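You operate a simulated robot arm through the tools that you are given. There is no shell and no other tool. Be economical: measure what you need, move in short steps, check, and stop when the job is done.

The job below is to be done with a simulated two-armed robot. You get a single attempt, and the scene is never put back.

Task
Put the apple roll in the black grip tray. Take the gold hood and put it on top of the purple press block. Push the blue clamp bar shut. Do these in any order.
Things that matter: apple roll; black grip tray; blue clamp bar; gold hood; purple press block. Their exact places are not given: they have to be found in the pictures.

The check looks at the end state, three seconds after you hand in, the way a careful person would. Anything else that was tipped, shoved, dropped, spilled or broken makes it a failure.

Robot
Two 7-joint arms with fingered hands on one trunk, on a base that drives. Base frame: it is fixed to the floor where the robot stands at the start and does not move with it; the origin is under the middle of the robot, x ahead of it, y to its left, z up. Lengths are in m, angles in degrees, forces in N, time in s.
The left shoulder is at the start at [0.06, 0.177, 0.75], the right one opposite. Places, roughly: black grip tray [3.5, 0.75, 0.75]; blue clamp bar [-2.7, 5, 1]; gold hood [-3.5, 8.5, 0.75]; purple press block [-3.25, 8.25, 0.75]. Payload 4 kg a hand.
The tool frame of a hand sits at the grasp point between the pads (the TCP): z along the fingers, y along the line on which they close. The tips reach 0.037 m beyond it. The gripper opens to 0.124 m. The gripper's body begins 0.043 m behind the TCP. The gripper is a hand of 3 fingers: y runs from the thumb to the fingers, the wrist lies at [-0.015, -0.108, -0.202] in the tool frame, and closing takes about 1.5 s.
Orientation is that of the tool frame in the base frame, as [roll, pitch, yaw] about the fixed x, y, z axes, in that order (R = Rz(yaw) Ry(pitch) Rx(roll)). With the fingers straight down and the wrist toward the robot, the tool's x, y and z point along [0, 1, 0], [1, 0, 0] and [0, 0, -1] of the base frame.

Tools
- The arms move only by the tool apply_moves. It takes "left_plan", "right_plan" or both (then of equal length, played together; a hand with none holds still); each is a list that holds one entry, the list of rows, each a list of 7 numbers: the shift along the tool's x, y, z in units of 150 mm (1.0 is 150 mm), then the turn, a rotation vector about the tool's x, y, z in units of 45 degrees (1.0 is 45 degrees), then the finger opening in m, from 0 to 0.124. In form: [[[dx, dy, dz, ax, ay, az, gripper], ...]]. A call has 1 to 10 rows; each row is the pose to reach, as a shift and turn from the pose commanded when the call began, along the tool's axes at that moment. A call with a number of a shift or a turn outside -1 to 1 is refused whole. Each row takes 0.2 s and may step no farther than 0.05 m and 8.6 degrees from the row before; otherwise, or with a gripper value out of range, the whole call is refused. A pose out of reach is approached as far as the arm can. The call stops where the force on the tool passes 40 N (or 10 N more than at its start, if that is more) or the arm is blocked; 0.2 s more then pass. Each finger travels about 0.072 m/s and halts on what it meets, pressing with about 32 N; the grip force reading is that of the motor and also rises with nothing between the fingers. The clock runs only during rows and for 0.2 s after the last one: add rows that repeat a pose to give the fingers time. The reply holds the time, the measured pose of the TCP, the force on the tool along the base axes, the opening and the grip force, in the units named above and with some noise, with the torque about the TCP (base axes, N m) and any sound that the robot's microphone picked up.
- Cameras (640 x 400 px; columns grow to the right, rows downward): "scene" is now at [0.0301, -0.0475, 1.4099]; the picture's right is [-0.58, -0.81, 0.00], its down [-0.49, 0.35, -0.80] and it looks along [0.65, -0.47, -0.60] (base axes); focal length 290 px, centre (320, 200). "left" rides on the left gripper at [-0.064, -0.076, -0.137] in its tool frame; the picture's right is [-0.84, -0.26, 0.48], its down [0.48, -0.76, 0.43] and it looks along [0.26, 0.60, 0.76] (tool axes); focal length 256 px, centre (320, 200). "right" rides on the right gripper at [0.064, -0.076, -0.137] in its tool frame; the picture's right is [-0.84, 0.26, -0.48], its down [-0.48, -0.76, 0.43] and it looks along [-0.25, 0.60, 0.76] (tool axes); focal length 256 px, centre (320, 200).
- camera(camera): a new picture of that camera. It takes no simulated time.
- slide_trunk(by): slides the trunk up (or, below 0, down) by that many m; the arms and the scene camera ride with it, the base frame stays. It gives what a move gives, with no picture.
- steer(legs): drives the robot by 1 to 6 legs, each [ahead, left, turn to the left] in m, m and degrees, along the robot's own axes; the way and the turn of a leg run together, so that a leg with both is an arc; at most 1.5 m and 180 degrees a leg. The arms and the cameras ride along, it lands a little off, and it stops where it bumps. It gives what a move gives.
- set_grasp(shape, hand): the hand has 3 fingers and takes this shape, open, in about a second: jaw (thumb against the fingers, like two jaws); tri (thumb and two fingers); tip (a fingertip pinch); poke (one finger out to press); point (the index stretched); flat (the hand flat); cup (the hand cupped); fist (a fist). The gripper value then closes the fingers along that shape, each until it touches; the sizes above hold for jaw. It gives what a move gives, with no picture.
- pan_tilt(pan, tilt): turns the head with the scene camera to pan (to the left, within 86 degrees either way) and tilt (down, from -29 to 69), counted from straight ahead of the robot. It gives what a move gives.
- point_at(camera, pixels): for up to 12 pixels [column, row] of the newest picture of that camera ("zoom" is the newest enlarged one), the place [x, y, z] in the base frame of the surface seen there, good to about 0.003 m, but the place of the scene camera against the robot may be out by one fixed shift of up to 0.012 m in any direction. It takes no simulated time.
- close_up(camera, box): a new picture of the part [left, top, right, bottom] of that camera's present view, enlarged. It takes no simulated time.
- close_job(): hands the job in; it is judged then, once.

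Go step by step. Measure first, check grasps and placings, and put right what went wrong. The budget is 110 turns and 92 pictures, counting those below and the enlarged ones. Unless the task says otherwise, let go and move clear before handing in, and close with one line.

The tools are called after "Request:" as a command line: name --argument value ..., lists and objects as JSON in quotes. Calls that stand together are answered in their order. apply_moves: Moves the arms, as the interface text tells. Its arguments: {"type":"object","properties":{"left_plan":{"type":"array","items":{"type":"array","items":{"type":"array","items":{"type":"number"}}}},"right_plan":{"type":"array","items":{"type":"array","items":{"type":"array","items":{"type":"number"}}}}},"required":[]} The other tools are called the same way: slide_trunk (by) slides the trunk up or down; set_grasp (shape, hand) gives the hand a shape; steer (legs) drives the base; pan_tilt (pan, tilt) turns the head that bears the scene camera; camera (camera) takes a picture; point_at (camera, pixels) gives the place of the surface under pixels of a picture; close_up (camera, box) takes an enlarged picture of a part of a camera's view; close_job () hands the job in.

At the start:

```text
time: 0.0
left_tcp_pos: [0.5597, -0.0758, 1.0829]
left_tcp_rot: [180.0, 0.0, 89.9]
left_force: [0.4, -0.2, -0.9]
left_ft_torque: [-0.02, -0.01, -0.01]
left_grip_width: 0.1237
left_finger_force: 0.0
left_shape: jaw
right_tcp_pos: [0.3973, -0.5212, 1.1366]
right_tcp_rot: [-180.0, 0.1, 89.9]
right_force: [-0.3, -0.9, -0.1]
right_ft_torque: [0.02, 0.0, -0.02]
right_grip_width: 0.1237
right_finger_force: 0.0
right_shape: jaw
trunk travel left (down, up): [-0.275, 0.315]
robot x, y, heading: [-0.001, 0.0021, -0.1]
head pan, tilt: [-35.5, 36.8]
```

scene: 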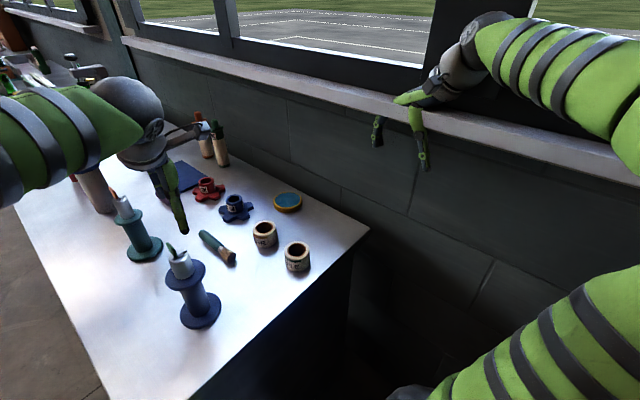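
right: 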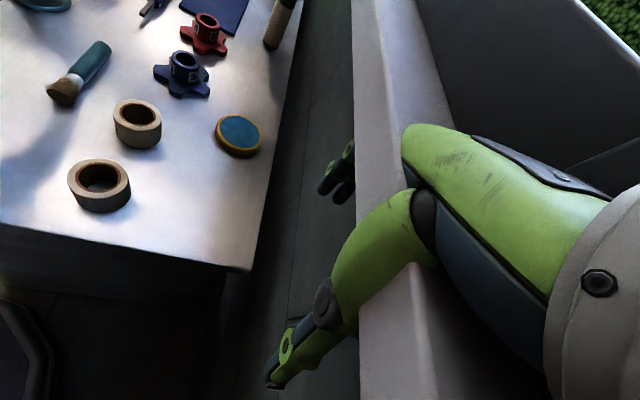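
left: 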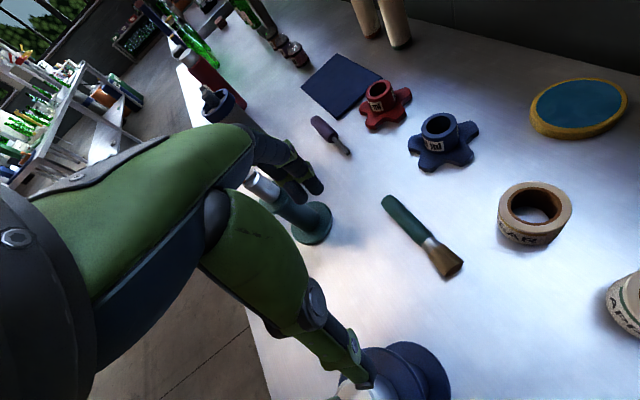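

The start pictures show two tape rolls near scene pixels (265,235) and (297,257), with labels that seem to be words. I'll enlarge them to find which is the apple roll, and measure them.

Request:
close_up --camera "left" --box '[440, 150, 640, 350]'

Request:
close_up --camera "scene" --box '[160, 160, 340, 280]'

Request:
point_at --camera "scene" --pixels '[[265, 228], [265, 240], [297, 249], [297, 265], [288, 201], [370, 228], [215, 225], [200, 330], [230, 205]]'

Request:
point_at --camera "right" --pixels '[[98, 162], [74, 178], [125, 178], [100, 192], [136, 100], [118, 116], [158, 125], [138, 129], [250, 270]]'

```text
2.00 times, centred on (540, 250) of left
```

zoom: 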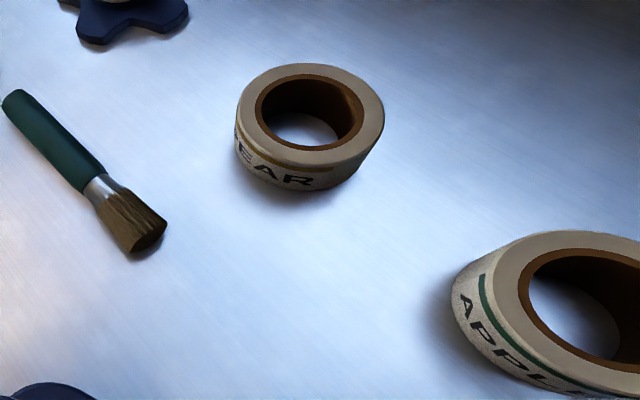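

```text
3.33 times, centred on (250, 220) of scene
```

zoom: 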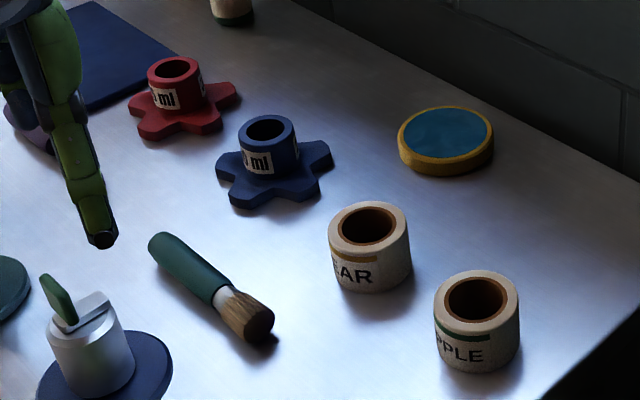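

```text
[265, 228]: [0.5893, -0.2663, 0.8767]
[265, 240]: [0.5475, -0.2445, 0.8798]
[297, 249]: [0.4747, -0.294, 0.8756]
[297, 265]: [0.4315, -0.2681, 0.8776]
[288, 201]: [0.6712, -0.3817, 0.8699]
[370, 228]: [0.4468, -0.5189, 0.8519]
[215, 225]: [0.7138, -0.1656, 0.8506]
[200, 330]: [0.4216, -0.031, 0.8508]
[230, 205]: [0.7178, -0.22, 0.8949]
```

```text
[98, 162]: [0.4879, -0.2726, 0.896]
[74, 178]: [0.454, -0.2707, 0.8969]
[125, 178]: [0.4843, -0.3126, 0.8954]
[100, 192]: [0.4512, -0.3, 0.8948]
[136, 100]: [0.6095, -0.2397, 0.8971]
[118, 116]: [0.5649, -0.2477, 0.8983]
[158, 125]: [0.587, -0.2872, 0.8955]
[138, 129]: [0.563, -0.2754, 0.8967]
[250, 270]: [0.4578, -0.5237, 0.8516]
```

The roll at scene (297,257) reads APPLE, with its top at z 0.896 on a table at 0.851. I'll measure its rim in an enlarged right-hand view.

Request:
close_up --camera "right" --box '[40, 80, 200, 240]'

```text
2.50 times, centred on (120, 160) of right
```

zoom: 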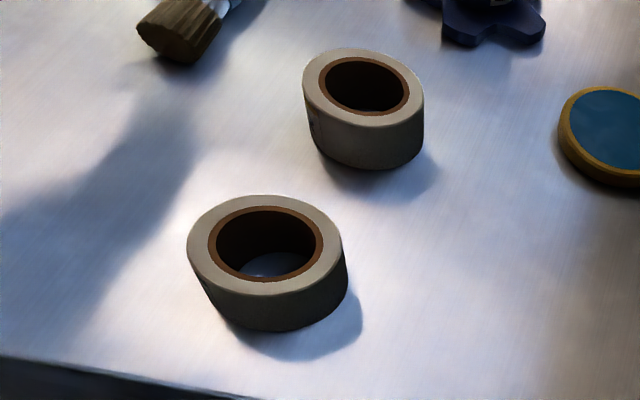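

Request:
point_at --camera "zoom" --pixels '[[192, 246], [338, 244], [265, 198], [265, 290], [308, 85], [418, 105], [362, 52], [365, 122]]'

```text
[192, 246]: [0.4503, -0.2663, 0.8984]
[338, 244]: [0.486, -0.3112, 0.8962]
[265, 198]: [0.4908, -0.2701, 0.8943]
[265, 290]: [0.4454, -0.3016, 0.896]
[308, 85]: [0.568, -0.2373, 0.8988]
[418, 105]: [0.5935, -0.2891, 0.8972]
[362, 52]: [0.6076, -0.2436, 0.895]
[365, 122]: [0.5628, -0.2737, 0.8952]
```

Apple roll centre is (0.468, -0.287), about 0.060 across. I'm moving the right hand over it, first part.

Request:
apply_moves --right_plan '[[[0.25, 0.1, 0.1, 0, 0, 0, 0.1], [0.5, 0.2, 0.2, 0, 0, 0, 0.1], [0.75, 0.3, 0.3, 0, 0, 0, 0.1], [1.0, 0.4, 0.4, 0, 0, 0, 0.1], [1.0, 0.47, 0.6, 0, 0, 0, 0.1]]]'

```text
time: 1.2
left_tcp_pos: [0.5613, -0.0749, 1.0831]
left_tcp_rot: [-180.0, 0.0, 90.0]
left_force: [0.6, -0.8, -0.3]
left_ft_torque: [0.04, 0.01, -0.01]
left_grip_width: 0.1236
left_finger_force: 0.0
left_shape: jaw
right_tcp_pos: [0.4689, -0.3731, 1.0462]
right_tcp_rot: [-179.9, 0.1, 89.9]
right_force: [1.1, -0.3, -0.5]
right_ft_torque: [-0.04, 0.02, 0.01]
right_grip_width: 0.1004
right_finger_force: 0.1
right_shape: jaw
trunk travel left (down, up): [-0.275, 0.315]
robot x, y, heading: [0.0006, 0.0049, 0.0]
head pan, tilt: [-35.5, 36.8]
```

The right hand is at (0.469, -0.373, 1.046). I'll centre over the roll and come down to z 0.95, then check.

Request:
apply_moves --right_plan '[[[0.3, 0, 0, 0, 0, 0, 0.1], [0.573, 0, 0.1, 0, 0, 0, 0.1], [0.573, 0, 0.4, 0, 0, 0, 0.1], [0.573, 0, 0.6, 0, 0, 0, 0.1]]]'

Request:
camera --camera "right"

```text
time: 2.2
left_tcp_pos: [0.56, -0.0759, 1.0842]
left_tcp_rot: [180.0, 0.0, 90.0]
left_force: [-0.1, 0.1, 0.6]
left_ft_torque: [0.0, -0.05, -0.01]
left_grip_width: 0.1235
left_finger_force: 0.1
left_shape: jaw
right_tcp_pos: [0.4671, -0.2864, 0.9553]
right_tcp_rot: [-179.9, 0.0, 90.0]
right_force: [-1.1, -0.4, 0.0]
right_ft_torque: [0.0, 0.0, 0.01]
right_grip_width: 0.1002
right_finger_force: 0.0
right_shape: jaw
trunk travel left (down, up): [-0.275, 0.315]
robot x, y, heading: [0.0008, -0.0023, -0.0]
head pan, tilt: [-35.5, 36.8]
```

```text
85 pictures are left
```

right: 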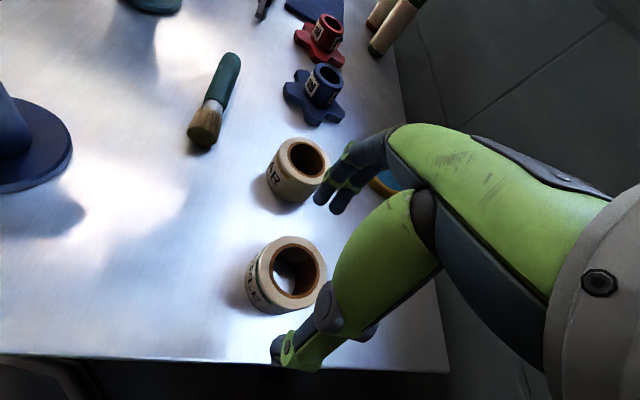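

The roll top centre sits at (290,270), where the TCP line projects, so the hand is aligned. The fingers are clear of the pear roll, so I'll go down and close.

Request:
apply_moves --right_plan '[[[0, 0, 0.15, 0, 0, 0, 0.1], [0, 0, 0.3, 0, 0, 0, 0.1], [0, 0, 0.41, 0, 0, 0, 0.1], [0, 0, 0.41, 0, 0, 0, 0.1], [0, 0, 0.41, 0, 0, 0, 0.05], [0, 0, 0.41, 0, 0, 0, 0.05], [0, 0, 0.41, 0, 0, 0, 0.04], [0, 0, 0.41, 0, 0, 0, 0.04], [0, 0, 0.41, 0, 0, 0, 0.04]]]'

Request:
camera --camera "right"

```text
time: 4.2
left_tcp_pos: [0.5588, -0.0756, 1.0849]
left_tcp_rot: [-180.0, 0.0, 90.1]
left_force: [-0.2, 0.5, 0.1]
left_ft_torque: [-0.01, 0.01, -0.03]
left_grip_width: 0.1238
left_finger_force: 0.1
left_shape: jaw
right_tcp_pos: [0.4704, -0.2845, 0.8969]
right_tcp_rot: [179.9, 0.1, 90.0]
right_force: [-3.0, 1.0, 10.3]
right_ft_torque: [0.04, -0.37, 0.03]
right_grip_width: 0.0654
right_finger_force: 32.4
right_shape: jaw
trunk travel left (down, up): [-0.275, 0.315]
robot x, y, heading: [-0.0004, 0.0028, 0.1]
head pan, tilt: [-35.5, 36.8]
```

```text
84 pictures are left
```

right: 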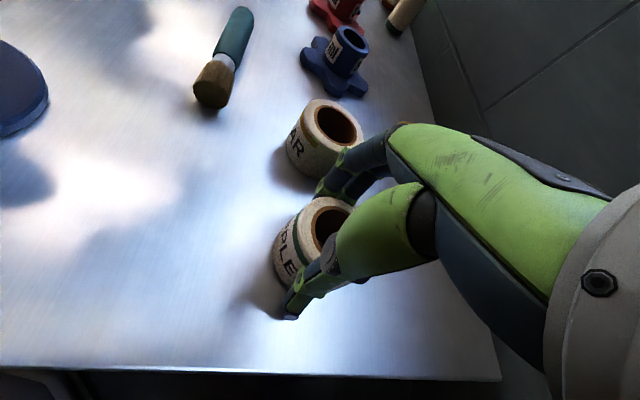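

Grip holds at 0.065 with 32 N on the apple roll. Lifting it.

Request:
apply_moves --right_plan '[[[0, 0, -0.15, 0, 0, 0, 0.04], [0, 0, -0.4, 0, 0, 0, 0.04], [0, 0, -0.7, 0, 0, 0, 0.04], [0, 0, -1.0, 0, 0, 0, 0.04]]]'

Request:
camera --camera "right"

Request:
pan_tilt --pan 80 --tilt 25

Request:
camera --camera "scene"

```text
time: 5.2
left_tcp_pos: [0.5599, -0.0766, 1.0839]
left_tcp_rot: [179.9, 0.0, 90.0]
left_force: [-0.8, -0.3, 0.3]
left_ft_torque: [-0.04, 0.0, -0.02]
left_grip_width: 0.1236
left_finger_force: 0.0
left_shape: jaw
right_tcp_pos: [0.4671, -0.2867, 1.045]
right_tcp_rot: [-180.0, 0.0, 89.9]
right_force: [0.1, -0.3, -0.8]
right_ft_torque: [0.02, 0.03, 0.0]
right_grip_width: 0.0642
right_finger_force: 32.0
right_shape: jaw
trunk travel left (down, up): [-0.275, 0.315]
robot x, y, heading: [-0.0001, -0.0007, -0.1]
head pan, tilt: [-35.5, 36.8]
```

```text
83 pictures are left
```

right: 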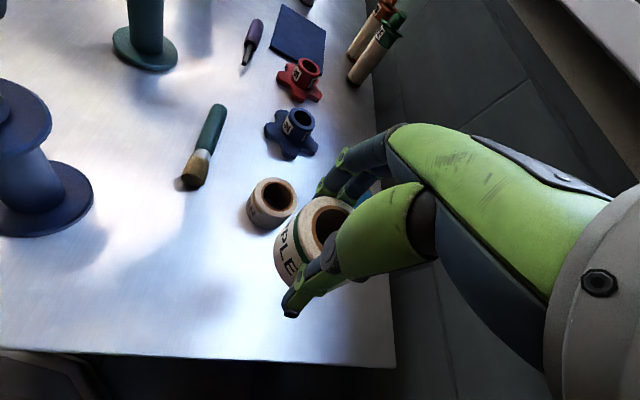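

```text
time: 7.1
left_tcp_pos: [0.5604, -0.0763, 1.0835]
left_tcp_rot: [-180.0, 0.0, 90.0]
left_force: [-0.1, 0.1, 0.2]
left_ft_torque: [0.0, 0.01, 0.01]
left_grip_width: 0.1235
left_finger_force: 0.0
left_shape: jaw
right_tcp_pos: [0.468, -0.2849, 1.0447]
right_tcp_rot: [179.9, -0.1, 89.8]
right_force: [0.7, -0.1, -0.2]
right_ft_torque: [0.02, -0.01, -0.02]
right_grip_width: 0.0643
right_finger_force: 31.8
right_shape: jaw
trunk travel left (down, up): [-0.275, 0.315]
robot x, y, heading: [-0.0004, -0.0015, -0.1]
head pan, tilt: [80.0, 25.0]
```

```text
82 pictures are left
```

scene: 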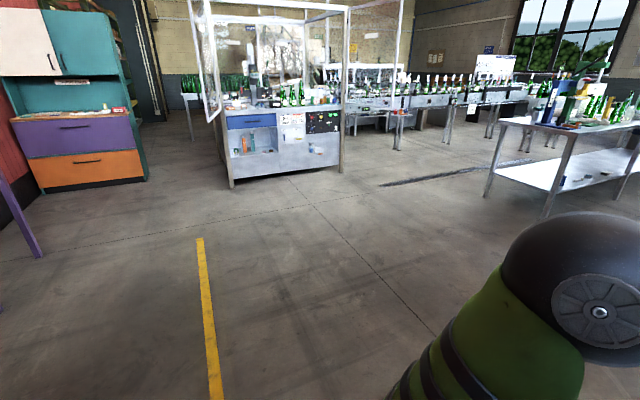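

The apple roll is held clear of the table. Next I'll look ahead for the black tray and the way to it.

Request:
pan_tilt --pan 25 --tilt 20

Request:
camera --camera "scene"

Request:
pan_tilt --pan -15 --tilt 20

Request:
camera --camera "scene"

```text
time: 8.4
left_tcp_pos: [0.5603, -0.0753, 1.0832]
left_tcp_rot: [-180.0, 0.0, 89.9]
left_force: [-0.4, 0.1, -0.1]
left_ft_torque: [0.0, 0.01, -0.01]
left_grip_width: 0.1235
left_finger_force: 0.1
left_shape: jaw
right_tcp_pos: [0.4678, -0.2856, 1.0449]
right_tcp_rot: [-179.9, 0.0, 89.9]
right_force: [0.2, -0.9, -0.8]
right_ft_torque: [-0.04, 0.01, 0.02]
right_grip_width: 0.0641
right_finger_force: 32.2
right_shape: jaw
trunk travel left (down, up): [-0.275, 0.315]
robot x, y, heading: [0.0009, 0.0015, 0.1]
head pan, tilt: [25.0, 20.0]
```

```text
81 pictures are left
```

scene: 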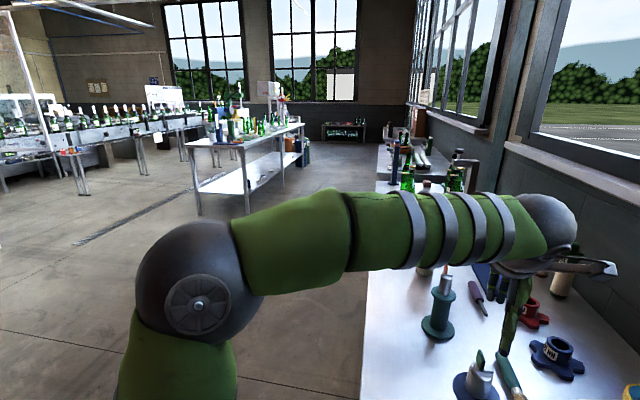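

```text
time: 9.4
left_tcp_pos: [0.56, -0.0772, 1.0834]
left_tcp_rot: [-180.0, 0.0, 90.1]
left_force: [1.3, 0.0, -0.4]
left_ft_torque: [-0.01, 0.02, -0.03]
left_grip_width: 0.1235
left_finger_force: 0.1
left_shape: jaw
right_tcp_pos: [0.4671, -0.2852, 1.0448]
right_tcp_rot: [-180.0, 0.0, 89.9]
right_force: [-0.2, -0.5, -0.6]
right_ft_torque: [-0.05, 0.02, -0.04]
right_grip_width: 0.0644
right_finger_force: 31.7
right_shape: jaw
trunk travel left (down, up): [-0.275, 0.315]
robot x, y, heading: [-0.0003, -0.001, 0.0]
head pan, tilt: [-15.0, 20.0]
```

```text
80 pictures are left
```

scene: 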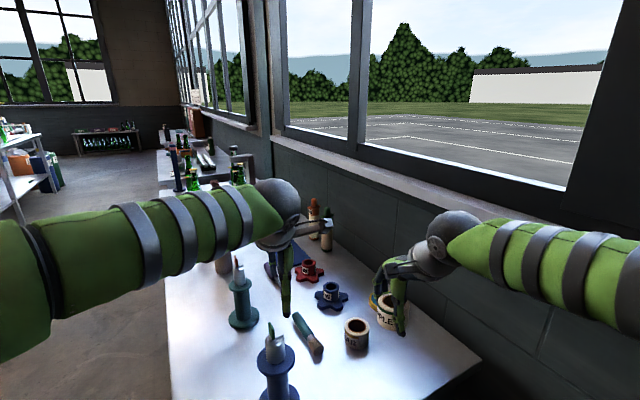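

The arms block part of the view. I'll measure what can be seen here and look from the left too.

Request:
pan_tilt --pan 30 --tilt 12

Request:
camera --camera "scene"

Request:
close_up --camera "scene" --box '[200, 80, 520, 280]'

```text
time: 10.6
left_tcp_pos: [0.5609, -0.0753, 1.0836]
left_tcp_rot: [179.9, 0.0, 90.0]
left_force: [-0.6, 0.2, 0.3]
left_ft_torque: [0.02, -0.01, -0.01]
left_grip_width: 0.1236
left_finger_force: 0.1
left_shape: jaw
right_tcp_pos: [0.4681, -0.2856, 1.0444]
right_tcp_rot: [-180.0, 0.0, 89.9]
right_force: [0.0, 1.2, 0.4]
right_ft_torque: [-0.03, -0.02, 0.01]
right_grip_width: 0.0643
right_finger_force: 31.8
right_shape: jaw
trunk travel left (down, up): [-0.275, 0.315]
robot x, y, heading: [-0.0011, -0.0021, -0.1]
head pan, tilt: [30.0, 12.0]
```

```text
79 pictures are left
```

scene: 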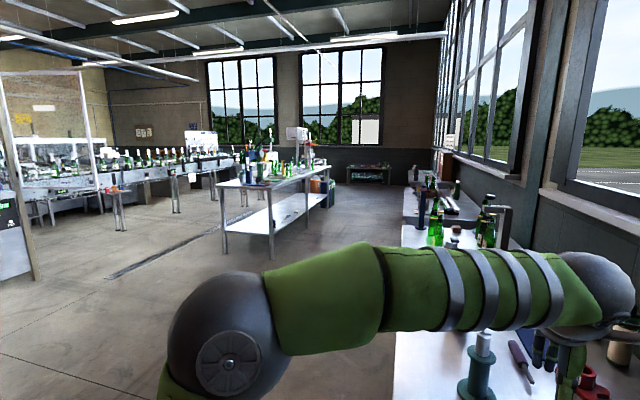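

```text
2.00 times, centred on (360, 180) of scene
```

zoom: 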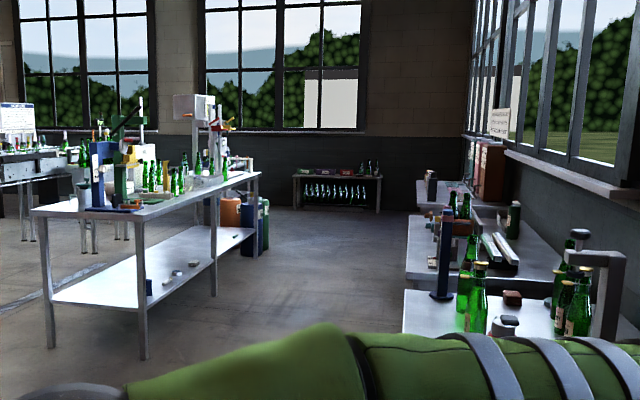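

Request:
point_at --camera "zoom" --pixels '[[40, 212], [140, 218], [255, 175], [110, 208], [128, 205], [410, 295], [412, 270], [420, 195], [300, 178], [130, 155], [480, 190]]'

Request:
close_up --camera "scene" --box '[210, 120, 350, 210]'

Request:
close_up --camera "scene" --box '[390, 150, 530, 260]'

```text
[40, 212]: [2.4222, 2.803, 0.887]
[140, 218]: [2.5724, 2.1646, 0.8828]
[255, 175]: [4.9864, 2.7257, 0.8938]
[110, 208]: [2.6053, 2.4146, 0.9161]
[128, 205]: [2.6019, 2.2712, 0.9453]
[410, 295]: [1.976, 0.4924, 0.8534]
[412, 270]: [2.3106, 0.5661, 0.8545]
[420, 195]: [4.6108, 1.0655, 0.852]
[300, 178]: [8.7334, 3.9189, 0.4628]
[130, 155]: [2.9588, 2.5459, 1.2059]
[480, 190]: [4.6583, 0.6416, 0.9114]
```

```text
4.44 times, centred on (280, 165) of scene
```

zoom: 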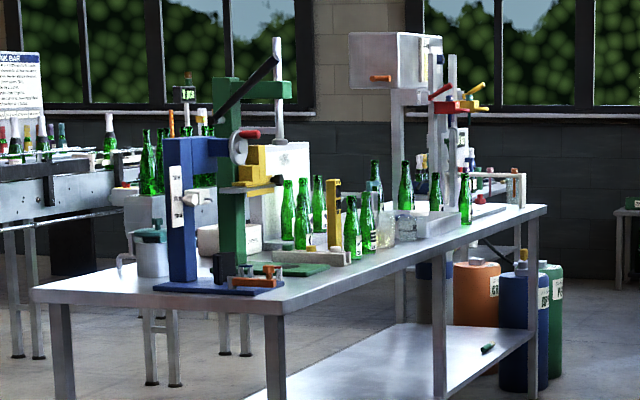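

```text
3.64 times, centred on (460, 205) of scene
```

zoom: 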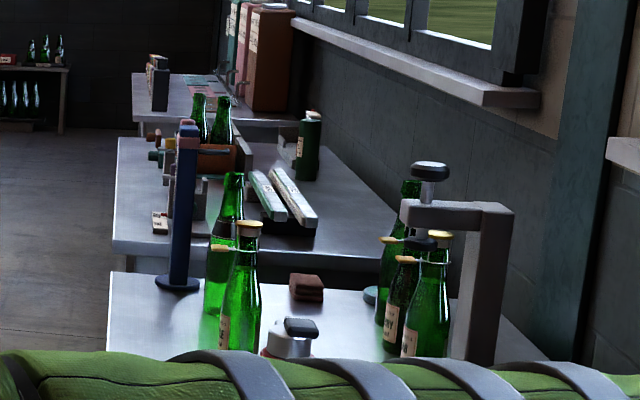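

The wall tables run at about 12° (edge points (1.98,0.49), (2.31,0.57), (4.61,1.07)), so the tray is likely on the second one. I'll raise the trunk, back out and drive up the aisle between the wall tables and the white table.

Request:
slide_trunk --by 0.29

Request:
steer --legs '[[-0.3, 0, 0], [0, 0.75, 0], [0, 0, 12], [1.5, 0, 0]]'

Request:
pan_tilt --pan -25 --tilt 25

Request:
camera --camera "scene"

```text
time: 13.5
left_tcp_pos: [0.5593, -0.0756, 1.3727]
left_tcp_rot: [180.0, 0.0, 90.1]
left_force: [-0.1, 0.3, 0.6]
left_ft_torque: [0.0, -0.01, 0.02]
left_grip_width: 0.1235
left_finger_force: 0.2
left_shape: jaw
right_tcp_pos: [0.4682, -0.2847, 1.3351]
right_tcp_rot: [180.0, -0.1, 89.9]
right_force: [0.7, 0.4, -0.8]
right_ft_torque: [0.0, 0.0, -0.03]
right_grip_width: 0.0641
right_finger_force: 31.5
right_shape: jaw
trunk travel left (down, up): [-0.565, 0.025]
robot x, y, heading: [0.0001, 0.003, -0.0]
head pan, tilt: [30.0, 12.0]
```

```text
time: 27.0
left_tcp_pos: [1.7076, 1.1611, 1.3736]
left_tcp_rot: [-180.0, 0.0, 103.9]
left_force: [0.5, 0.6, -0.4]
left_ft_torque: [-0.01, 0.02, 0.02]
left_grip_width: 0.1236
left_finger_force: 0.0
left_shape: jaw
right_tcp_pos: [1.6695, 0.9336, 1.3336]
right_tcp_rot: [-179.9, -0.1, 103.7]
right_force: [0.6, -0.5, -2.0]
right_ft_torque: [-0.03, 0.0, 0.02]
right_grip_width: 0.0643
right_finger_force: 32.0
right_shape: jaw
trunk travel left (down, up): [-0.565, 0.025]
robot x, y, heading: [1.1477, 1.1019, 13.6]
head pan, tilt: [30.0, 12.0]
```

```text
time: 28.3
left_tcp_pos: [1.7083, 1.1613, 1.3732]
left_tcp_rot: [179.9, 0.0, 103.9]
left_force: [-0.2, -0.4, -0.7]
left_ft_torque: [-0.02, 0.01, 0.01]
left_grip_width: 0.1235
left_finger_force: 0.0
left_shape: jaw
right_tcp_pos: [1.6679, 0.9361, 1.3353]
right_tcp_rot: [-180.0, 0.1, 103.8]
right_force: [0.4, 0.2, -0.5]
right_ft_torque: [0.03, 0.01, 0.0]
right_grip_width: 0.0643
right_finger_force: 31.8
right_shape: jaw
trunk travel left (down, up): [-0.565, 0.025]
robot x, y, heading: [1.1483, 1.1007, 13.8]
head pan, tilt: [-25.0, 25.0]
```

```text
75 pictures are left
```

scene: 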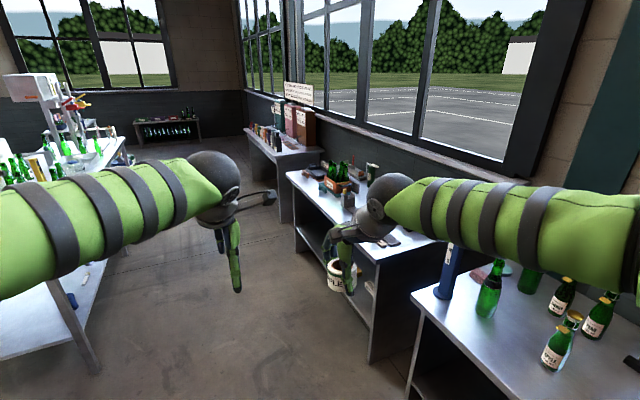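

The second wall table is visible at (340,200) and the way is clear. I'll drive on 1.5 m and look to the right at it.

Request:
steer --legs '[[1.5, 0, -2]]'

Request:
pan_tilt --pan -70 --tilt 35

Request:
camera --camera "scene"

```text
time: 35.8
left_tcp_pos: [3.1928, 1.4707, 1.3732]
left_tcp_rot: [180.0, 0.1, 101.4]
left_force: [0.0, 0.0, 0.2]
left_ft_torque: [0.04, -0.01, 0.0]
left_grip_width: 0.1235
left_finger_force: 0.0
left_shape: jaw
right_tcp_pos: [3.1441, 1.2467, 1.3355]
right_tcp_rot: [-179.9, 0.1, 101.4]
right_force: [0.4, 0.4, -0.8]
right_ft_torque: [0.04, 0.02, 0.03]
right_grip_width: 0.0641
right_finger_force: 32.0
right_shape: jaw
trunk travel left (down, up): [-0.565, 0.025]
robot x, y, heading: [2.6314, 1.4341, 11.7]
head pan, tilt: [-25.0, 25.0]
```

```text
time: 36.9
left_tcp_pos: [3.193, 1.47, 1.3731]
left_tcp_rot: [179.9, 0.0, 101.4]
left_force: [-1.0, -0.2, 0.0]
left_ft_torque: [0.02, -0.01, -0.01]
left_grip_width: 0.1234
left_finger_force: 0.0
left_shape: jaw
right_tcp_pos: [3.1445, 1.247, 1.3342]
right_tcp_rot: [-179.9, -0.1, 101.4]
right_force: [-0.8, -0.1, -0.7]
right_ft_torque: [0.01, 0.01, -0.03]
right_grip_width: 0.0643
right_finger_force: 32.5
right_shape: jaw
trunk travel left (down, up): [-0.565, 0.025]
robot x, y, heading: [2.6251, 1.4319, 11.6]
head pan, tilt: [-70.0, 35.0]
```

```text
74 pictures are left
```

scene: 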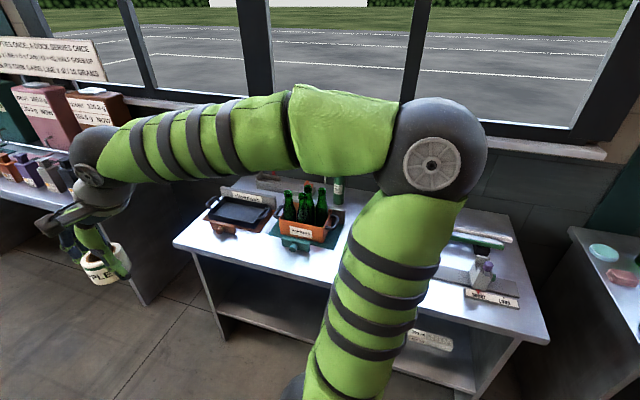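

A black tray is visible at (240,210) on the far end of the second table. I'll enlarge and measure it.

Request:
close_up --camera "scene" --box '[180, 170, 350, 270]'

Request:
point_at --camera "scene" --pixels '[[240, 212], [208, 216], [268, 212], [176, 244], [547, 342], [220, 230], [248, 190], [300, 230]]'

```text
3.76 times, centred on (265, 220) of scene
```

zoom: 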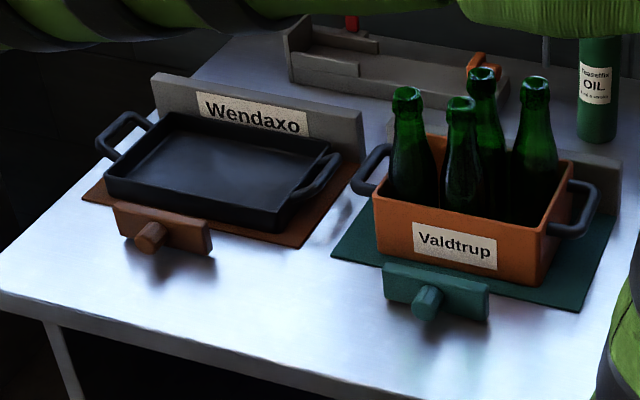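

```text
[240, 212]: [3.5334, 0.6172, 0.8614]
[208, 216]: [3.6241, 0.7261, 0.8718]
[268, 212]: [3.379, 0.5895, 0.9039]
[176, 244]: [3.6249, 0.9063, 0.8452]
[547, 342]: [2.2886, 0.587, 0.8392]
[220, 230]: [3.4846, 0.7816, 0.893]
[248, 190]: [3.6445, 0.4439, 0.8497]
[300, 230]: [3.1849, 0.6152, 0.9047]
```

The black tray with grips is centred near (3.53, 0.62), floor z 0.861. I'll drive beside it and turn to face the table.

Request:
steer --legs '[[0.92, -0.15, 0], [0, 0, -89.5]]'

Request:
pan_tilt --pan -10 --tilt 50

Request:
camera --camera "scene"

Request:
camera --camera "right"

```text
time: 45.4
left_tcp_pos: [3.5854, 0.8948, 1.3736]
left_tcp_rot: [180.0, 0.0, 12.4]
left_force: [0.7, 0.3, 0.9]
left_ft_torque: [0.01, -0.03, 0.01]
left_grip_width: 0.1233
left_finger_force: 0.0
left_shape: jaw
right_tcp_pos: [3.3616, 0.9408, 1.3347]
right_tcp_rot: [179.9, 0.0, 12.5]
right_force: [0.1, -0.5, -0.2]
right_ft_torque: [0.0, 0.01, -0.02]
right_grip_width: 0.0637
right_finger_force: 31.7
right_shape: jaw
trunk travel left (down, up): [-0.565, 0.025]
robot x, y, heading: [3.5369, 1.4539, -77.8]
head pan, tilt: [-70.0, 35.0]
```

```text
time: 46.7
left_tcp_pos: [3.5853, 0.8944, 1.3733]
left_tcp_rot: [-180.0, 0.1, 12.4]
left_force: [1.2, -0.4, -0.1]
left_ft_torque: [0.01, 0.0, -0.01]
left_grip_width: 0.1237
left_finger_force: 0.0
left_shape: jaw
right_tcp_pos: [3.3611, 0.94, 1.3338]
right_tcp_rot: [180.0, 0.0, 12.5]
right_force: [0.5, -1.6, 0.5]
right_ft_torque: [-0.03, -0.02, -0.03]
right_grip_width: 0.0638
right_finger_force: 32.4
right_shape: jaw
trunk travel left (down, up): [-0.565, 0.025]
robot x, y, heading: [3.5404, 1.4569, -77.4]
head pan, tilt: [-10.0, 50.0]
```

```text
72 pictures are left
```

scene: 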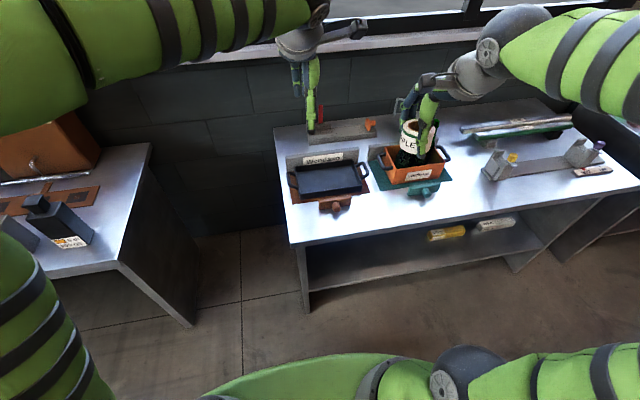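

```text
71 pictures are left
```

right: 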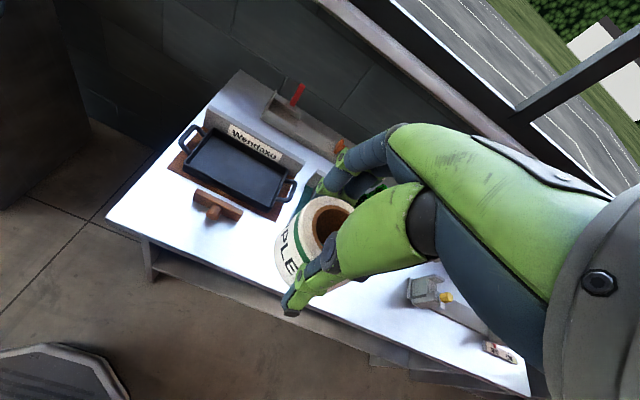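

Request:
point_at --camera "right" --pixels '[[208, 132], [280, 182], [188, 168], [275, 205], [235, 172], [255, 165]]'

Request:
point_at --camera "scene" --pixels '[[298, 168], [360, 165], [302, 196], [368, 188], [332, 180], [293, 242], [319, 160]]'

```text
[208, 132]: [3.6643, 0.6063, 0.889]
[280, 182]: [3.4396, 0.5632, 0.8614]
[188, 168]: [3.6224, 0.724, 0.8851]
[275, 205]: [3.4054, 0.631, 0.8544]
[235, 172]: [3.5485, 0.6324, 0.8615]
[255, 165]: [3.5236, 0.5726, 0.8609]
```

```text
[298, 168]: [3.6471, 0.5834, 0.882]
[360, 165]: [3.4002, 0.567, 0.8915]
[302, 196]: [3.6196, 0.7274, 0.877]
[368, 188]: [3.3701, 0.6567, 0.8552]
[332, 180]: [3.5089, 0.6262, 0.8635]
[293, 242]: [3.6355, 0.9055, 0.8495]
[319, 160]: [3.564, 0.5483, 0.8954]
```

Tray floor centre is about (3.53, 0.63, 0.861), 0.83 m from the robot. I'll move the left hand out of the way and the right hand sideways, before lowering the trunk.

Request:
apply_moves --left_plan '[[[0.25, 0, 0, 0, 0, 0, 0.12], [0.5, 0, 0, 0, 0, 0, 0.12], [0.75, 0, 0, 0, 0, 0, 0.12], [1.0, 0, 0, 0, 0, 0, 0.12]]]'

Request:
apply_moves --left_plan '[[[0.25, 0, 0, 0, 0, 0, 0.12], [0.5, 0, 0, 0, 0, 0, 0.12], [0.75, 0, 0, 0, 0, 0, 0.12], [0.9, 0, 0, 0, 0, 0, 0.12]]]' --right_plan '[[[0.2, 0, 0, 0, 0, 0, 0.04], [0.35, 0, 0, 0, 0, 0, 0.04], [0.5, 0, 0, 0, 0, 0, 0.04], [0.65, 0, 0, 0, 0, 0, 0.04]]]'

Request:
slide_trunk --by -0.26

```text
time: 47.7
left_tcp_pos: [3.7357, 0.9272, 1.3722]
left_tcp_rot: [179.9, 0.0, 12.5]
left_force: [-0.2, -0.4, 0.2]
left_ft_torque: [0.0, 0.0, -0.01]
left_grip_width: 0.1202
left_finger_force: 0.1
left_shape: jaw
right_tcp_pos: [3.3623, 0.9403, 1.3355]
right_tcp_rot: [-180.0, 0.0, 12.4]
right_force: [-0.6, -0.2, -0.7]
right_ft_torque: [-0.01, 0.01, 0.0]
right_grip_width: 0.0637
right_finger_force: 31.7
right_shape: jaw
trunk travel left (down, up): [-0.565, 0.025]
robot x, y, heading: [3.5384, 1.4567, -77.5]
head pan, tilt: [-10.0, 50.0]
```

```text
time: 48.7
left_tcp_pos: [3.8682, 0.9586, 1.375]
left_tcp_rot: [-179.9, 0.0, 12.5]
left_force: [-0.5, 0.4, -1.2]
left_ft_torque: [-0.04, 0.03, -0.05]
left_grip_width: 0.1202
left_finger_force: 0.1
left_shape: jaw
right_tcp_pos: [3.4562, 0.9621, 1.3355]
right_tcp_rot: [180.0, 0.0, 12.5]
right_force: [0.1, 0.3, -1.5]
right_ft_torque: [0.01, 0.0, -0.01]
right_grip_width: 0.0636
right_finger_force: 32.4
right_shape: jaw
trunk travel left (down, up): [-0.565, 0.025]
robot x, y, heading: [3.5364, 1.4611, -77.4]
head pan, tilt: [-10.0, 50.0]
```

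```text
time: 51.4
left_tcp_pos: [3.8684, 0.9592, 1.1156]
left_tcp_rot: [180.0, 0.0, 12.4]
left_force: [-0.2, 0.3, -0.2]
left_ft_torque: [0.01, 0.03, 0.03]
left_grip_width: 0.1203
left_finger_force: 0.1
left_shape: jaw
right_tcp_pos: [3.4548, 0.9614, 1.0761]
right_tcp_rot: [179.9, 0.0, 12.5]
right_force: [0.2, -0.5, 0.0]
right_ft_torque: [-0.02, 0.01, -0.01]
right_grip_width: 0.0638
right_finger_force: 32.0
right_shape: jaw
trunk travel left (down, up): [-0.305, 0.285]
robot x, y, heading: [3.5407, 1.4575, -77.4]
head pan, tilt: [-10.0, 50.0]
```

The right hand is at (3.455, 0.961, 1.076), and the tray lies straight ahead of it by 0.34 m. Moving over it.

Request:
apply_moves --right_plan '[[[0, 0.25, 0, 0, 0, 0, 0.04], [0, 0.5, 0, 0, 0, 0, 0.04], [0, 0.75, 0, 0, 0, 0, 0.04], [0, 1.0, 0, 0, 0, 0, 0.04]]]'

Request:
apply_moves --right_plan '[[[0, 0.25, 0, 0, 0, 0, 0.04], [0, 0.5, 0, 0, 0, 0, 0.04], [0, 0.75, 0, 0, 0, 0, 0.04], [0, 1.0, 0.2, 0, 0, 0, 0.04]]]'

Request:
camera --camera "right"

Request:
camera --camera "scene"

```text
time: 52.4
left_tcp_pos: [3.8677, 0.9584, 1.1151]
left_tcp_rot: [-180.0, -0.1, 12.5]
left_force: [-1.0, -0.1, -0.2]
left_ft_torque: [0.03, 0.01, -0.01]
left_grip_width: 0.1205
left_finger_force: 0.0
left_shape: jaw
right_tcp_pos: [3.488, 0.8158, 1.0777]
right_tcp_rot: [-179.9, 0.0, 12.6]
right_force: [0.0, 0.1, -0.4]
right_ft_torque: [-0.01, 0.02, -0.01]
right_grip_width: 0.0634
right_finger_force: 31.8
right_shape: jaw
trunk travel left (down, up): [-0.305, 0.285]
robot x, y, heading: [3.5411, 1.4581, -77.6]
head pan, tilt: [-10.0, 50.0]
```

```text
time: 53.4
left_tcp_pos: [3.8694, 0.9577, 1.1144]
left_tcp_rot: [-179.9, 0.0, 12.5]
left_force: [0.0, -0.6, -0.1]
left_ft_torque: [0.0, -0.01, -0.04]
left_grip_width: 0.1202
left_finger_force: 0.1
left_shape: jaw
right_tcp_pos: [3.5239, 0.6689, 1.0432]
right_tcp_rot: [179.9, 0.1, 12.6]
right_force: [-0.1, -0.8, -1.0]
right_ft_torque: [0.01, -0.01, 0.01]
right_grip_width: 0.0633
right_finger_force: 32.1
right_shape: jaw
trunk travel left (down, up): [-0.305, 0.285]
robot x, y, heading: [3.5383, 1.4545, -77.5]
head pan, tilt: [-10.0, 50.0]
```

```text
70 pictures are left
```

right: 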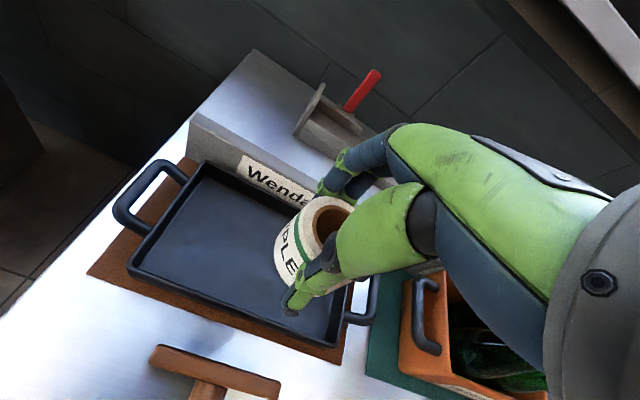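

```text
69 pictures are left
```

scene: 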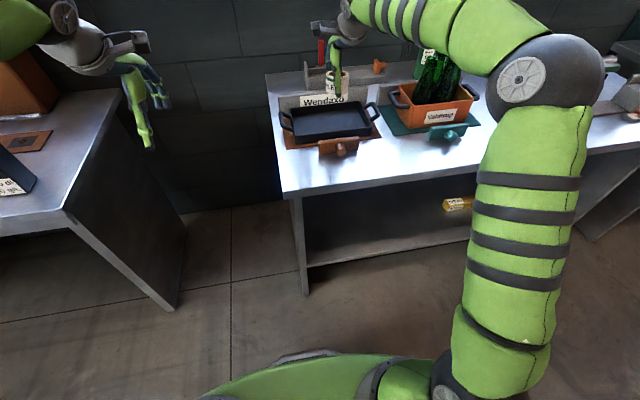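

Request:
point_at --camera "right" --pixels '[[140, 262], [330, 340], [206, 170], [270, 185], [240, 240], [320, 325], [175, 150], [160, 228], [345, 300]]'

```text
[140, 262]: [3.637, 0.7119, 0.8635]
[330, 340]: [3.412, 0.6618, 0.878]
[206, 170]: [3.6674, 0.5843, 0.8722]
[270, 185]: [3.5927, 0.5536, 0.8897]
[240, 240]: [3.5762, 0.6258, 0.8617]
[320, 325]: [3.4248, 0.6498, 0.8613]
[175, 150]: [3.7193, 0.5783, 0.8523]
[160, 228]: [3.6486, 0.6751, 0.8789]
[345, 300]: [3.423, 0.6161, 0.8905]
```

Tray corners at (3.637,0.712), (3.412,0.662) and (3.667,0.584) give a centre of (3.54, 0.623). I'll centre over it and lower the roll to the floor of the tray.

Request:
apply_moves --right_plan '[[[0.04, 0.3, 0, 0, 0, 0, 0.04], [0.04, 0.32, 0.25, 0, 0, 0, 0.04], [0.04, 0.32, 0.5, 0, 0, 0, 0.04], [0.04, 0.32, 0.7, 0, 0, 0, 0.04], [0.04, 0.32, 0.8, 0, 0, 0, 0.04], [0.04, 0.32, 0.85, 0, 0, 0, 0.04], [0.04, 0.32, 0.88, 0, 0, 0, 0.04]]]'

Request:
camera --camera "right"

```text
time: 55.0
left_tcp_pos: [3.8685, 0.9592, 1.1156]
left_tcp_rot: [180.0, 0.0, 12.6]
left_force: [0.5, 0.2, -0.1]
left_ft_torque: [0.0, -0.01, 0.0]
left_grip_width: 0.1203
left_finger_force: 0.1
left_shape: jaw
right_tcp_pos: [3.5363, 0.6254, 0.9126]
right_tcp_rot: [179.9, 0.0, 12.5]
right_force: [0.5, 0.2, -0.6]
right_ft_torque: [0.03, -0.02, 0.02]
right_grip_width: 0.0633
right_finger_force: 32.0
right_shape: jaw
trunk travel left (down, up): [-0.305, 0.285]
robot x, y, heading: [3.5371, 1.4587, -77.5]
head pan, tilt: [-10.0, 50.0]
```

```text
68 pictures are left
```

right: 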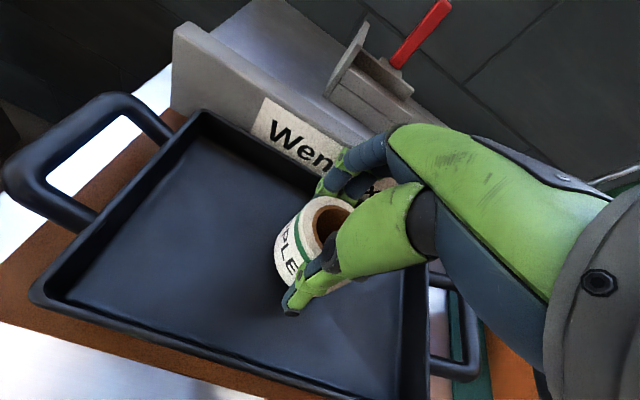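

No contact yet at z 0.913. I'll ease down to the floor and watch the force.

Request:
apply_moves --right_plan '[[[0, 0, 0.015, 0, 0, 0, 0.04], [0, 0, 0.03, 0, 0, 0, 0.04], [0, 0, 0.03, 0, 0, 0, 0.04]]]'

```text
time: 55.8
left_tcp_pos: [3.8683, 0.9586, 1.1167]
left_tcp_rot: [-179.9, 0.1, 12.5]
left_force: [-0.5, 0.9, 0.2]
left_ft_torque: [0.03, -0.01, 0.0]
left_grip_width: 0.1203
left_finger_force: 0.1
left_shape: jaw
right_tcp_pos: [3.537, 0.6237, 0.9084]
right_tcp_rot: [-179.9, 0.1, 12.4]
right_force: [0.3, -0.5, 1.1]
right_ft_torque: [-0.05, -0.04, 0.01]
right_grip_width: 0.0628
right_finger_force: 32.1
right_shape: jaw
trunk travel left (down, up): [-0.305, 0.285]
robot x, y, heading: [3.5403, 1.4544, -77.3]
head pan, tilt: [-10.0, 50.0]
```

Request:
apply_moves --right_plan '[[[0, 0, 0.01, 0, 0, 0, 0.04], [0, 0, 0.02, 0, 0, 0, 0.04], [0, 0, 0.02, 0, 0, 0, 0.09], [0, 0, 0.02, 0, 0, 0, 0.09], [0, 0, 0.02, 0, 0, 0, 0.09], [0, 0, -0.1, 0, 0, 0, 0.09], [0, 0, -0.3, 0, 0, 0, 0.09], [0, 0, -0.6, 0, 0, 0, 0.09], [0, 0, -0.9, 0, 0, 0, 0.09]]]'

Request:
camera --camera "right"

```text
time: 57.8
left_tcp_pos: [3.8676, 0.9592, 1.1151]
left_tcp_rot: [179.9, 0.0, 12.5]
left_force: [-0.7, 0.5, -0.1]
left_ft_torque: [0.01, 0.0, 0.03]
left_grip_width: 0.1203
left_finger_force: 0.0
left_shape: jaw
right_tcp_pos: [3.5353, 0.6221, 1.0449]
right_tcp_rot: [-179.9, -0.1, 12.5]
right_force: [-0.6, 0.0, 0.6]
right_ft_torque: [0.0, 0.01, -0.02]
right_grip_width: 0.0899
right_finger_force: 0.1
right_shape: jaw
trunk travel left (down, up): [-0.305, 0.285]
robot x, y, heading: [3.5393, 1.4588, -77.5]
head pan, tilt: [-10.0, 50.0]
```

```text
67 pictures are left
```

right: 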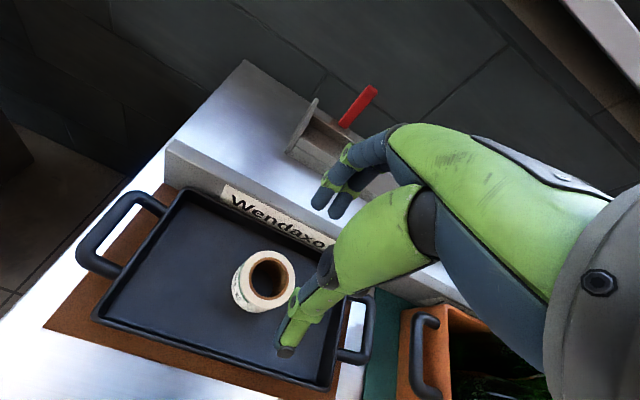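

The apple roll stands flat in the tray at (265,280). I'll draw the right hand back and raise the trunk for driving.

Request:
apply_moves --right_plan '[[[0, -0.1, -0.2, 0, 0, 0, 0.09], [0, -0.3, -0.4, 0, 0, 0, 0.1], [0, -0.6, -0.4, 0, 0, 0, 0.1], [0, -0.9, -0.4, 0, 0, 0, 0.1]]]'

Request:
apply_moves --right_plan '[[[0, -0.3, 0, 0, 0, 0, 0.1], [0, -0.6, 0, 0, 0, 0, 0.1], [0, -0.9, 0, 0, 0, 0, 0.1]]]'

Request:
slide_trunk --by 0.2

Request:
steer --legs '[[-0.1, 0, 0], [0, 0, -90.5], [1.5, 0, 0], [1.5, 0, 0]]'

```text
time: 58.8
left_tcp_pos: [3.867, 0.9581, 1.1163]
left_tcp_rot: [179.9, 0.0, 12.5]
left_force: [-1.0, -0.3, -1.2]
left_ft_torque: [0.0, 0.04, -0.01]
left_grip_width: 0.1206
left_finger_force: 0.0
left_shape: jaw
right_tcp_pos: [3.503, 0.7551, 1.1055]
right_tcp_rot: [-180.0, -0.1, 12.5]
right_force: [0.1, 0.0, 0.1]
right_ft_torque: [-0.02, 0.01, -0.03]
right_grip_width: 0.0997
right_finger_force: 0.1
right_shape: jaw
trunk travel left (down, up): [-0.305, 0.285]
robot x, y, heading: [3.5408, 1.4561, -77.4]
head pan, tilt: [-10.0, 50.0]
```

```text
time: 59.6
left_tcp_pos: [3.8673, 0.9587, 1.1152]
left_tcp_rot: [179.9, 0.1, 12.5]
left_force: [-0.8, 0.2, -0.6]
left_ft_torque: [0.03, 0.05, 0.02]
left_grip_width: 0.1204
left_finger_force: 0.2
left_shape: jaw
right_tcp_pos: [3.4776, 0.8841, 1.1056]
right_tcp_rot: [-180.0, -0.1, 12.5]
right_force: [-0.7, -0.1, 0.6]
right_ft_torque: [-0.01, 0.02, -0.03]
right_grip_width: 0.1
right_finger_force: 0.0
right_shape: jaw
trunk travel left (down, up): [-0.305, 0.285]
robot x, y, heading: [3.5427, 1.4553, -77.5]
head pan, tilt: [-10.0, 50.0]
```

```text
time: 61.8
left_tcp_pos: [3.8675, 0.9581, 1.3157]
left_tcp_rot: [179.9, 0.0, 12.6]
left_force: [0.2, 0.2, -0.1]
left_ft_torque: [0.02, 0.01, -0.01]
left_grip_width: 0.1204
left_finger_force: 0.0
left_shape: jaw
right_tcp_pos: [3.4779, 0.8838, 1.3059]
right_tcp_rot: [-180.0, 0.0, 12.5]
right_force: [-1.1, -1.0, -0.4]
right_ft_torque: [0.01, -0.01, 0.03]
right_grip_width: 0.0996
right_finger_force: 0.0
right_shape: jaw
trunk travel left (down, up): [-0.505, 0.085]
robot x, y, heading: [3.5349, 1.4565, -77.6]
head pan, tilt: [-10.0, 50.0]
```

```text
time: 80.7
left_tcp_pos: [0.1132, 0.5428, 1.3156]
left_tcp_rot: [-179.9, 0.0, -77.0]
left_force: [-0.1, -0.4, 0.5]
left_ft_torque: [0.01, 0.01, -0.01]
left_grip_width: 0.1201
left_finger_force: 0.0
left_shape: jaw
right_tcp_pos: [0.0342, 0.9316, 1.3054]
right_tcp_rot: [-179.9, 0.0, -77.0]
right_force: [0.5, 0.5, -0.2]
right_ft_torque: [-0.02, 0.01, 0.01]
right_grip_width: 0.0999
right_finger_force: 0.1
right_shape: jaw
trunk travel left (down, up): [-0.505, 0.085]
robot x, y, heading: [0.6072, 0.8769, -167.1]
head pan, tilt: [-10.0, 50.0]
```

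I'm back at (0.61, 0.88). Turning toward the clamp bar (bearing about 128°) and looking.

Request:
steer --legs '[[0, 0, -70]]'

Request:
pan_tilt --pan 0 --tilt 12

Request:
camera --camera "scene"

```text
time: 84.2
left_tcp_pos: [0.1278, 1.2303, 1.3163]
left_tcp_rot: [-180.0, 0.1, -147.1]
left_force: [-0.4, 0.5, -0.4]
left_ft_torque: [-0.02, 0.02, -0.01]
left_grip_width: 0.1205
left_finger_force: 0.1
left_shape: jaw
right_tcp_pos: [0.468, 1.4355, 1.3067]
right_tcp_rot: [-180.0, 0.0, -147.2]
right_force: [0.3, -0.3, 0.3]
right_ft_torque: [-0.03, 0.01, 0.0]
right_grip_width: 0.0995
right_finger_force: 0.0
right_shape: jaw
trunk travel left (down, up): [-0.505, 0.085]
robot x, y, heading: [0.6101, 0.879, 123.0]
head pan, tilt: [-10.0, 50.0]
```

```text
time: 85.2
left_tcp_pos: [0.1281, 1.2294, 1.3156]
left_tcp_rot: [179.9, 0.0, -147.1]
left_force: [0.2, -1.1, 0.3]
left_ft_torque: [-0.02, 0.01, 0.03]
left_grip_width: 0.1203
left_finger_force: 0.0
left_shape: jaw
right_tcp_pos: [0.4664, 1.4351, 1.3055]
right_tcp_rot: [-180.0, 0.0, -147.2]
right_force: [0.3, 0.0, -0.7]
right_ft_torque: [-0.01, 0.0, -0.01]
right_grip_width: 0.1
right_finger_force: 0.0
right_shape: jaw
trunk travel left (down, up): [-0.505, 0.085]
robot x, y, heading: [0.6076, 0.8759, 122.9]
head pan, tilt: [0.0, 12.0]
```

```text
66 pictures are left
```

scene: 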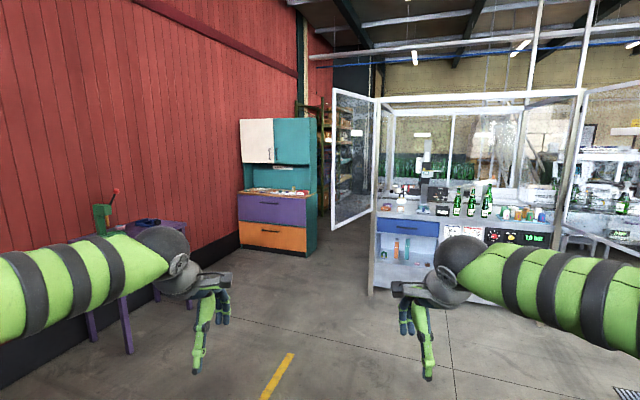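

Request:
point_at --camera "scene" --pixels '[[372, 290], [385, 213], [410, 200], [305, 250], [240, 245], [275, 190], [110, 210], [180, 230], [375, 110], [335, 150], [330, 210], [437, 210]]'

Request:
close_up --camera "scene" --box '[360, 150, 600, 300]'

Request:
close_up --camera "scene" --box '[80, 110, 340, 270]'

```text
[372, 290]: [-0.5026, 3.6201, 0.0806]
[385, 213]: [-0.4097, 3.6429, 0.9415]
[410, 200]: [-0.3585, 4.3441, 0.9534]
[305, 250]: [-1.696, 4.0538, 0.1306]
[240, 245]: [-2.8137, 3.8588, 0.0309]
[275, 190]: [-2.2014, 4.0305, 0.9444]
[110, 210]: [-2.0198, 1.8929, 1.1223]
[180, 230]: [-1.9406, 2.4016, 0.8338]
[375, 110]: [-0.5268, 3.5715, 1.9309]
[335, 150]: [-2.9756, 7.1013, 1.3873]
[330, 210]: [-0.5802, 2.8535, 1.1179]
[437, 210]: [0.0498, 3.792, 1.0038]
```

```text
2.67 times, centred on (480, 225) of scene
```

zoom: 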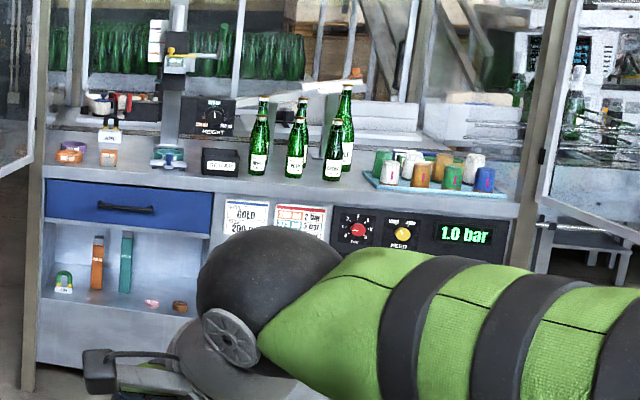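

```text
2.46 times, centred on (210, 190) of scene
```

zoom: 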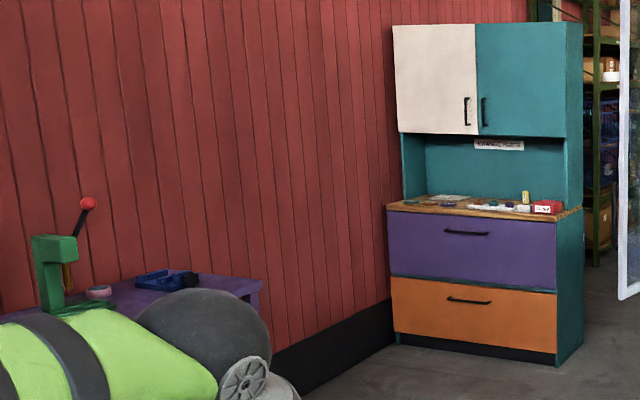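

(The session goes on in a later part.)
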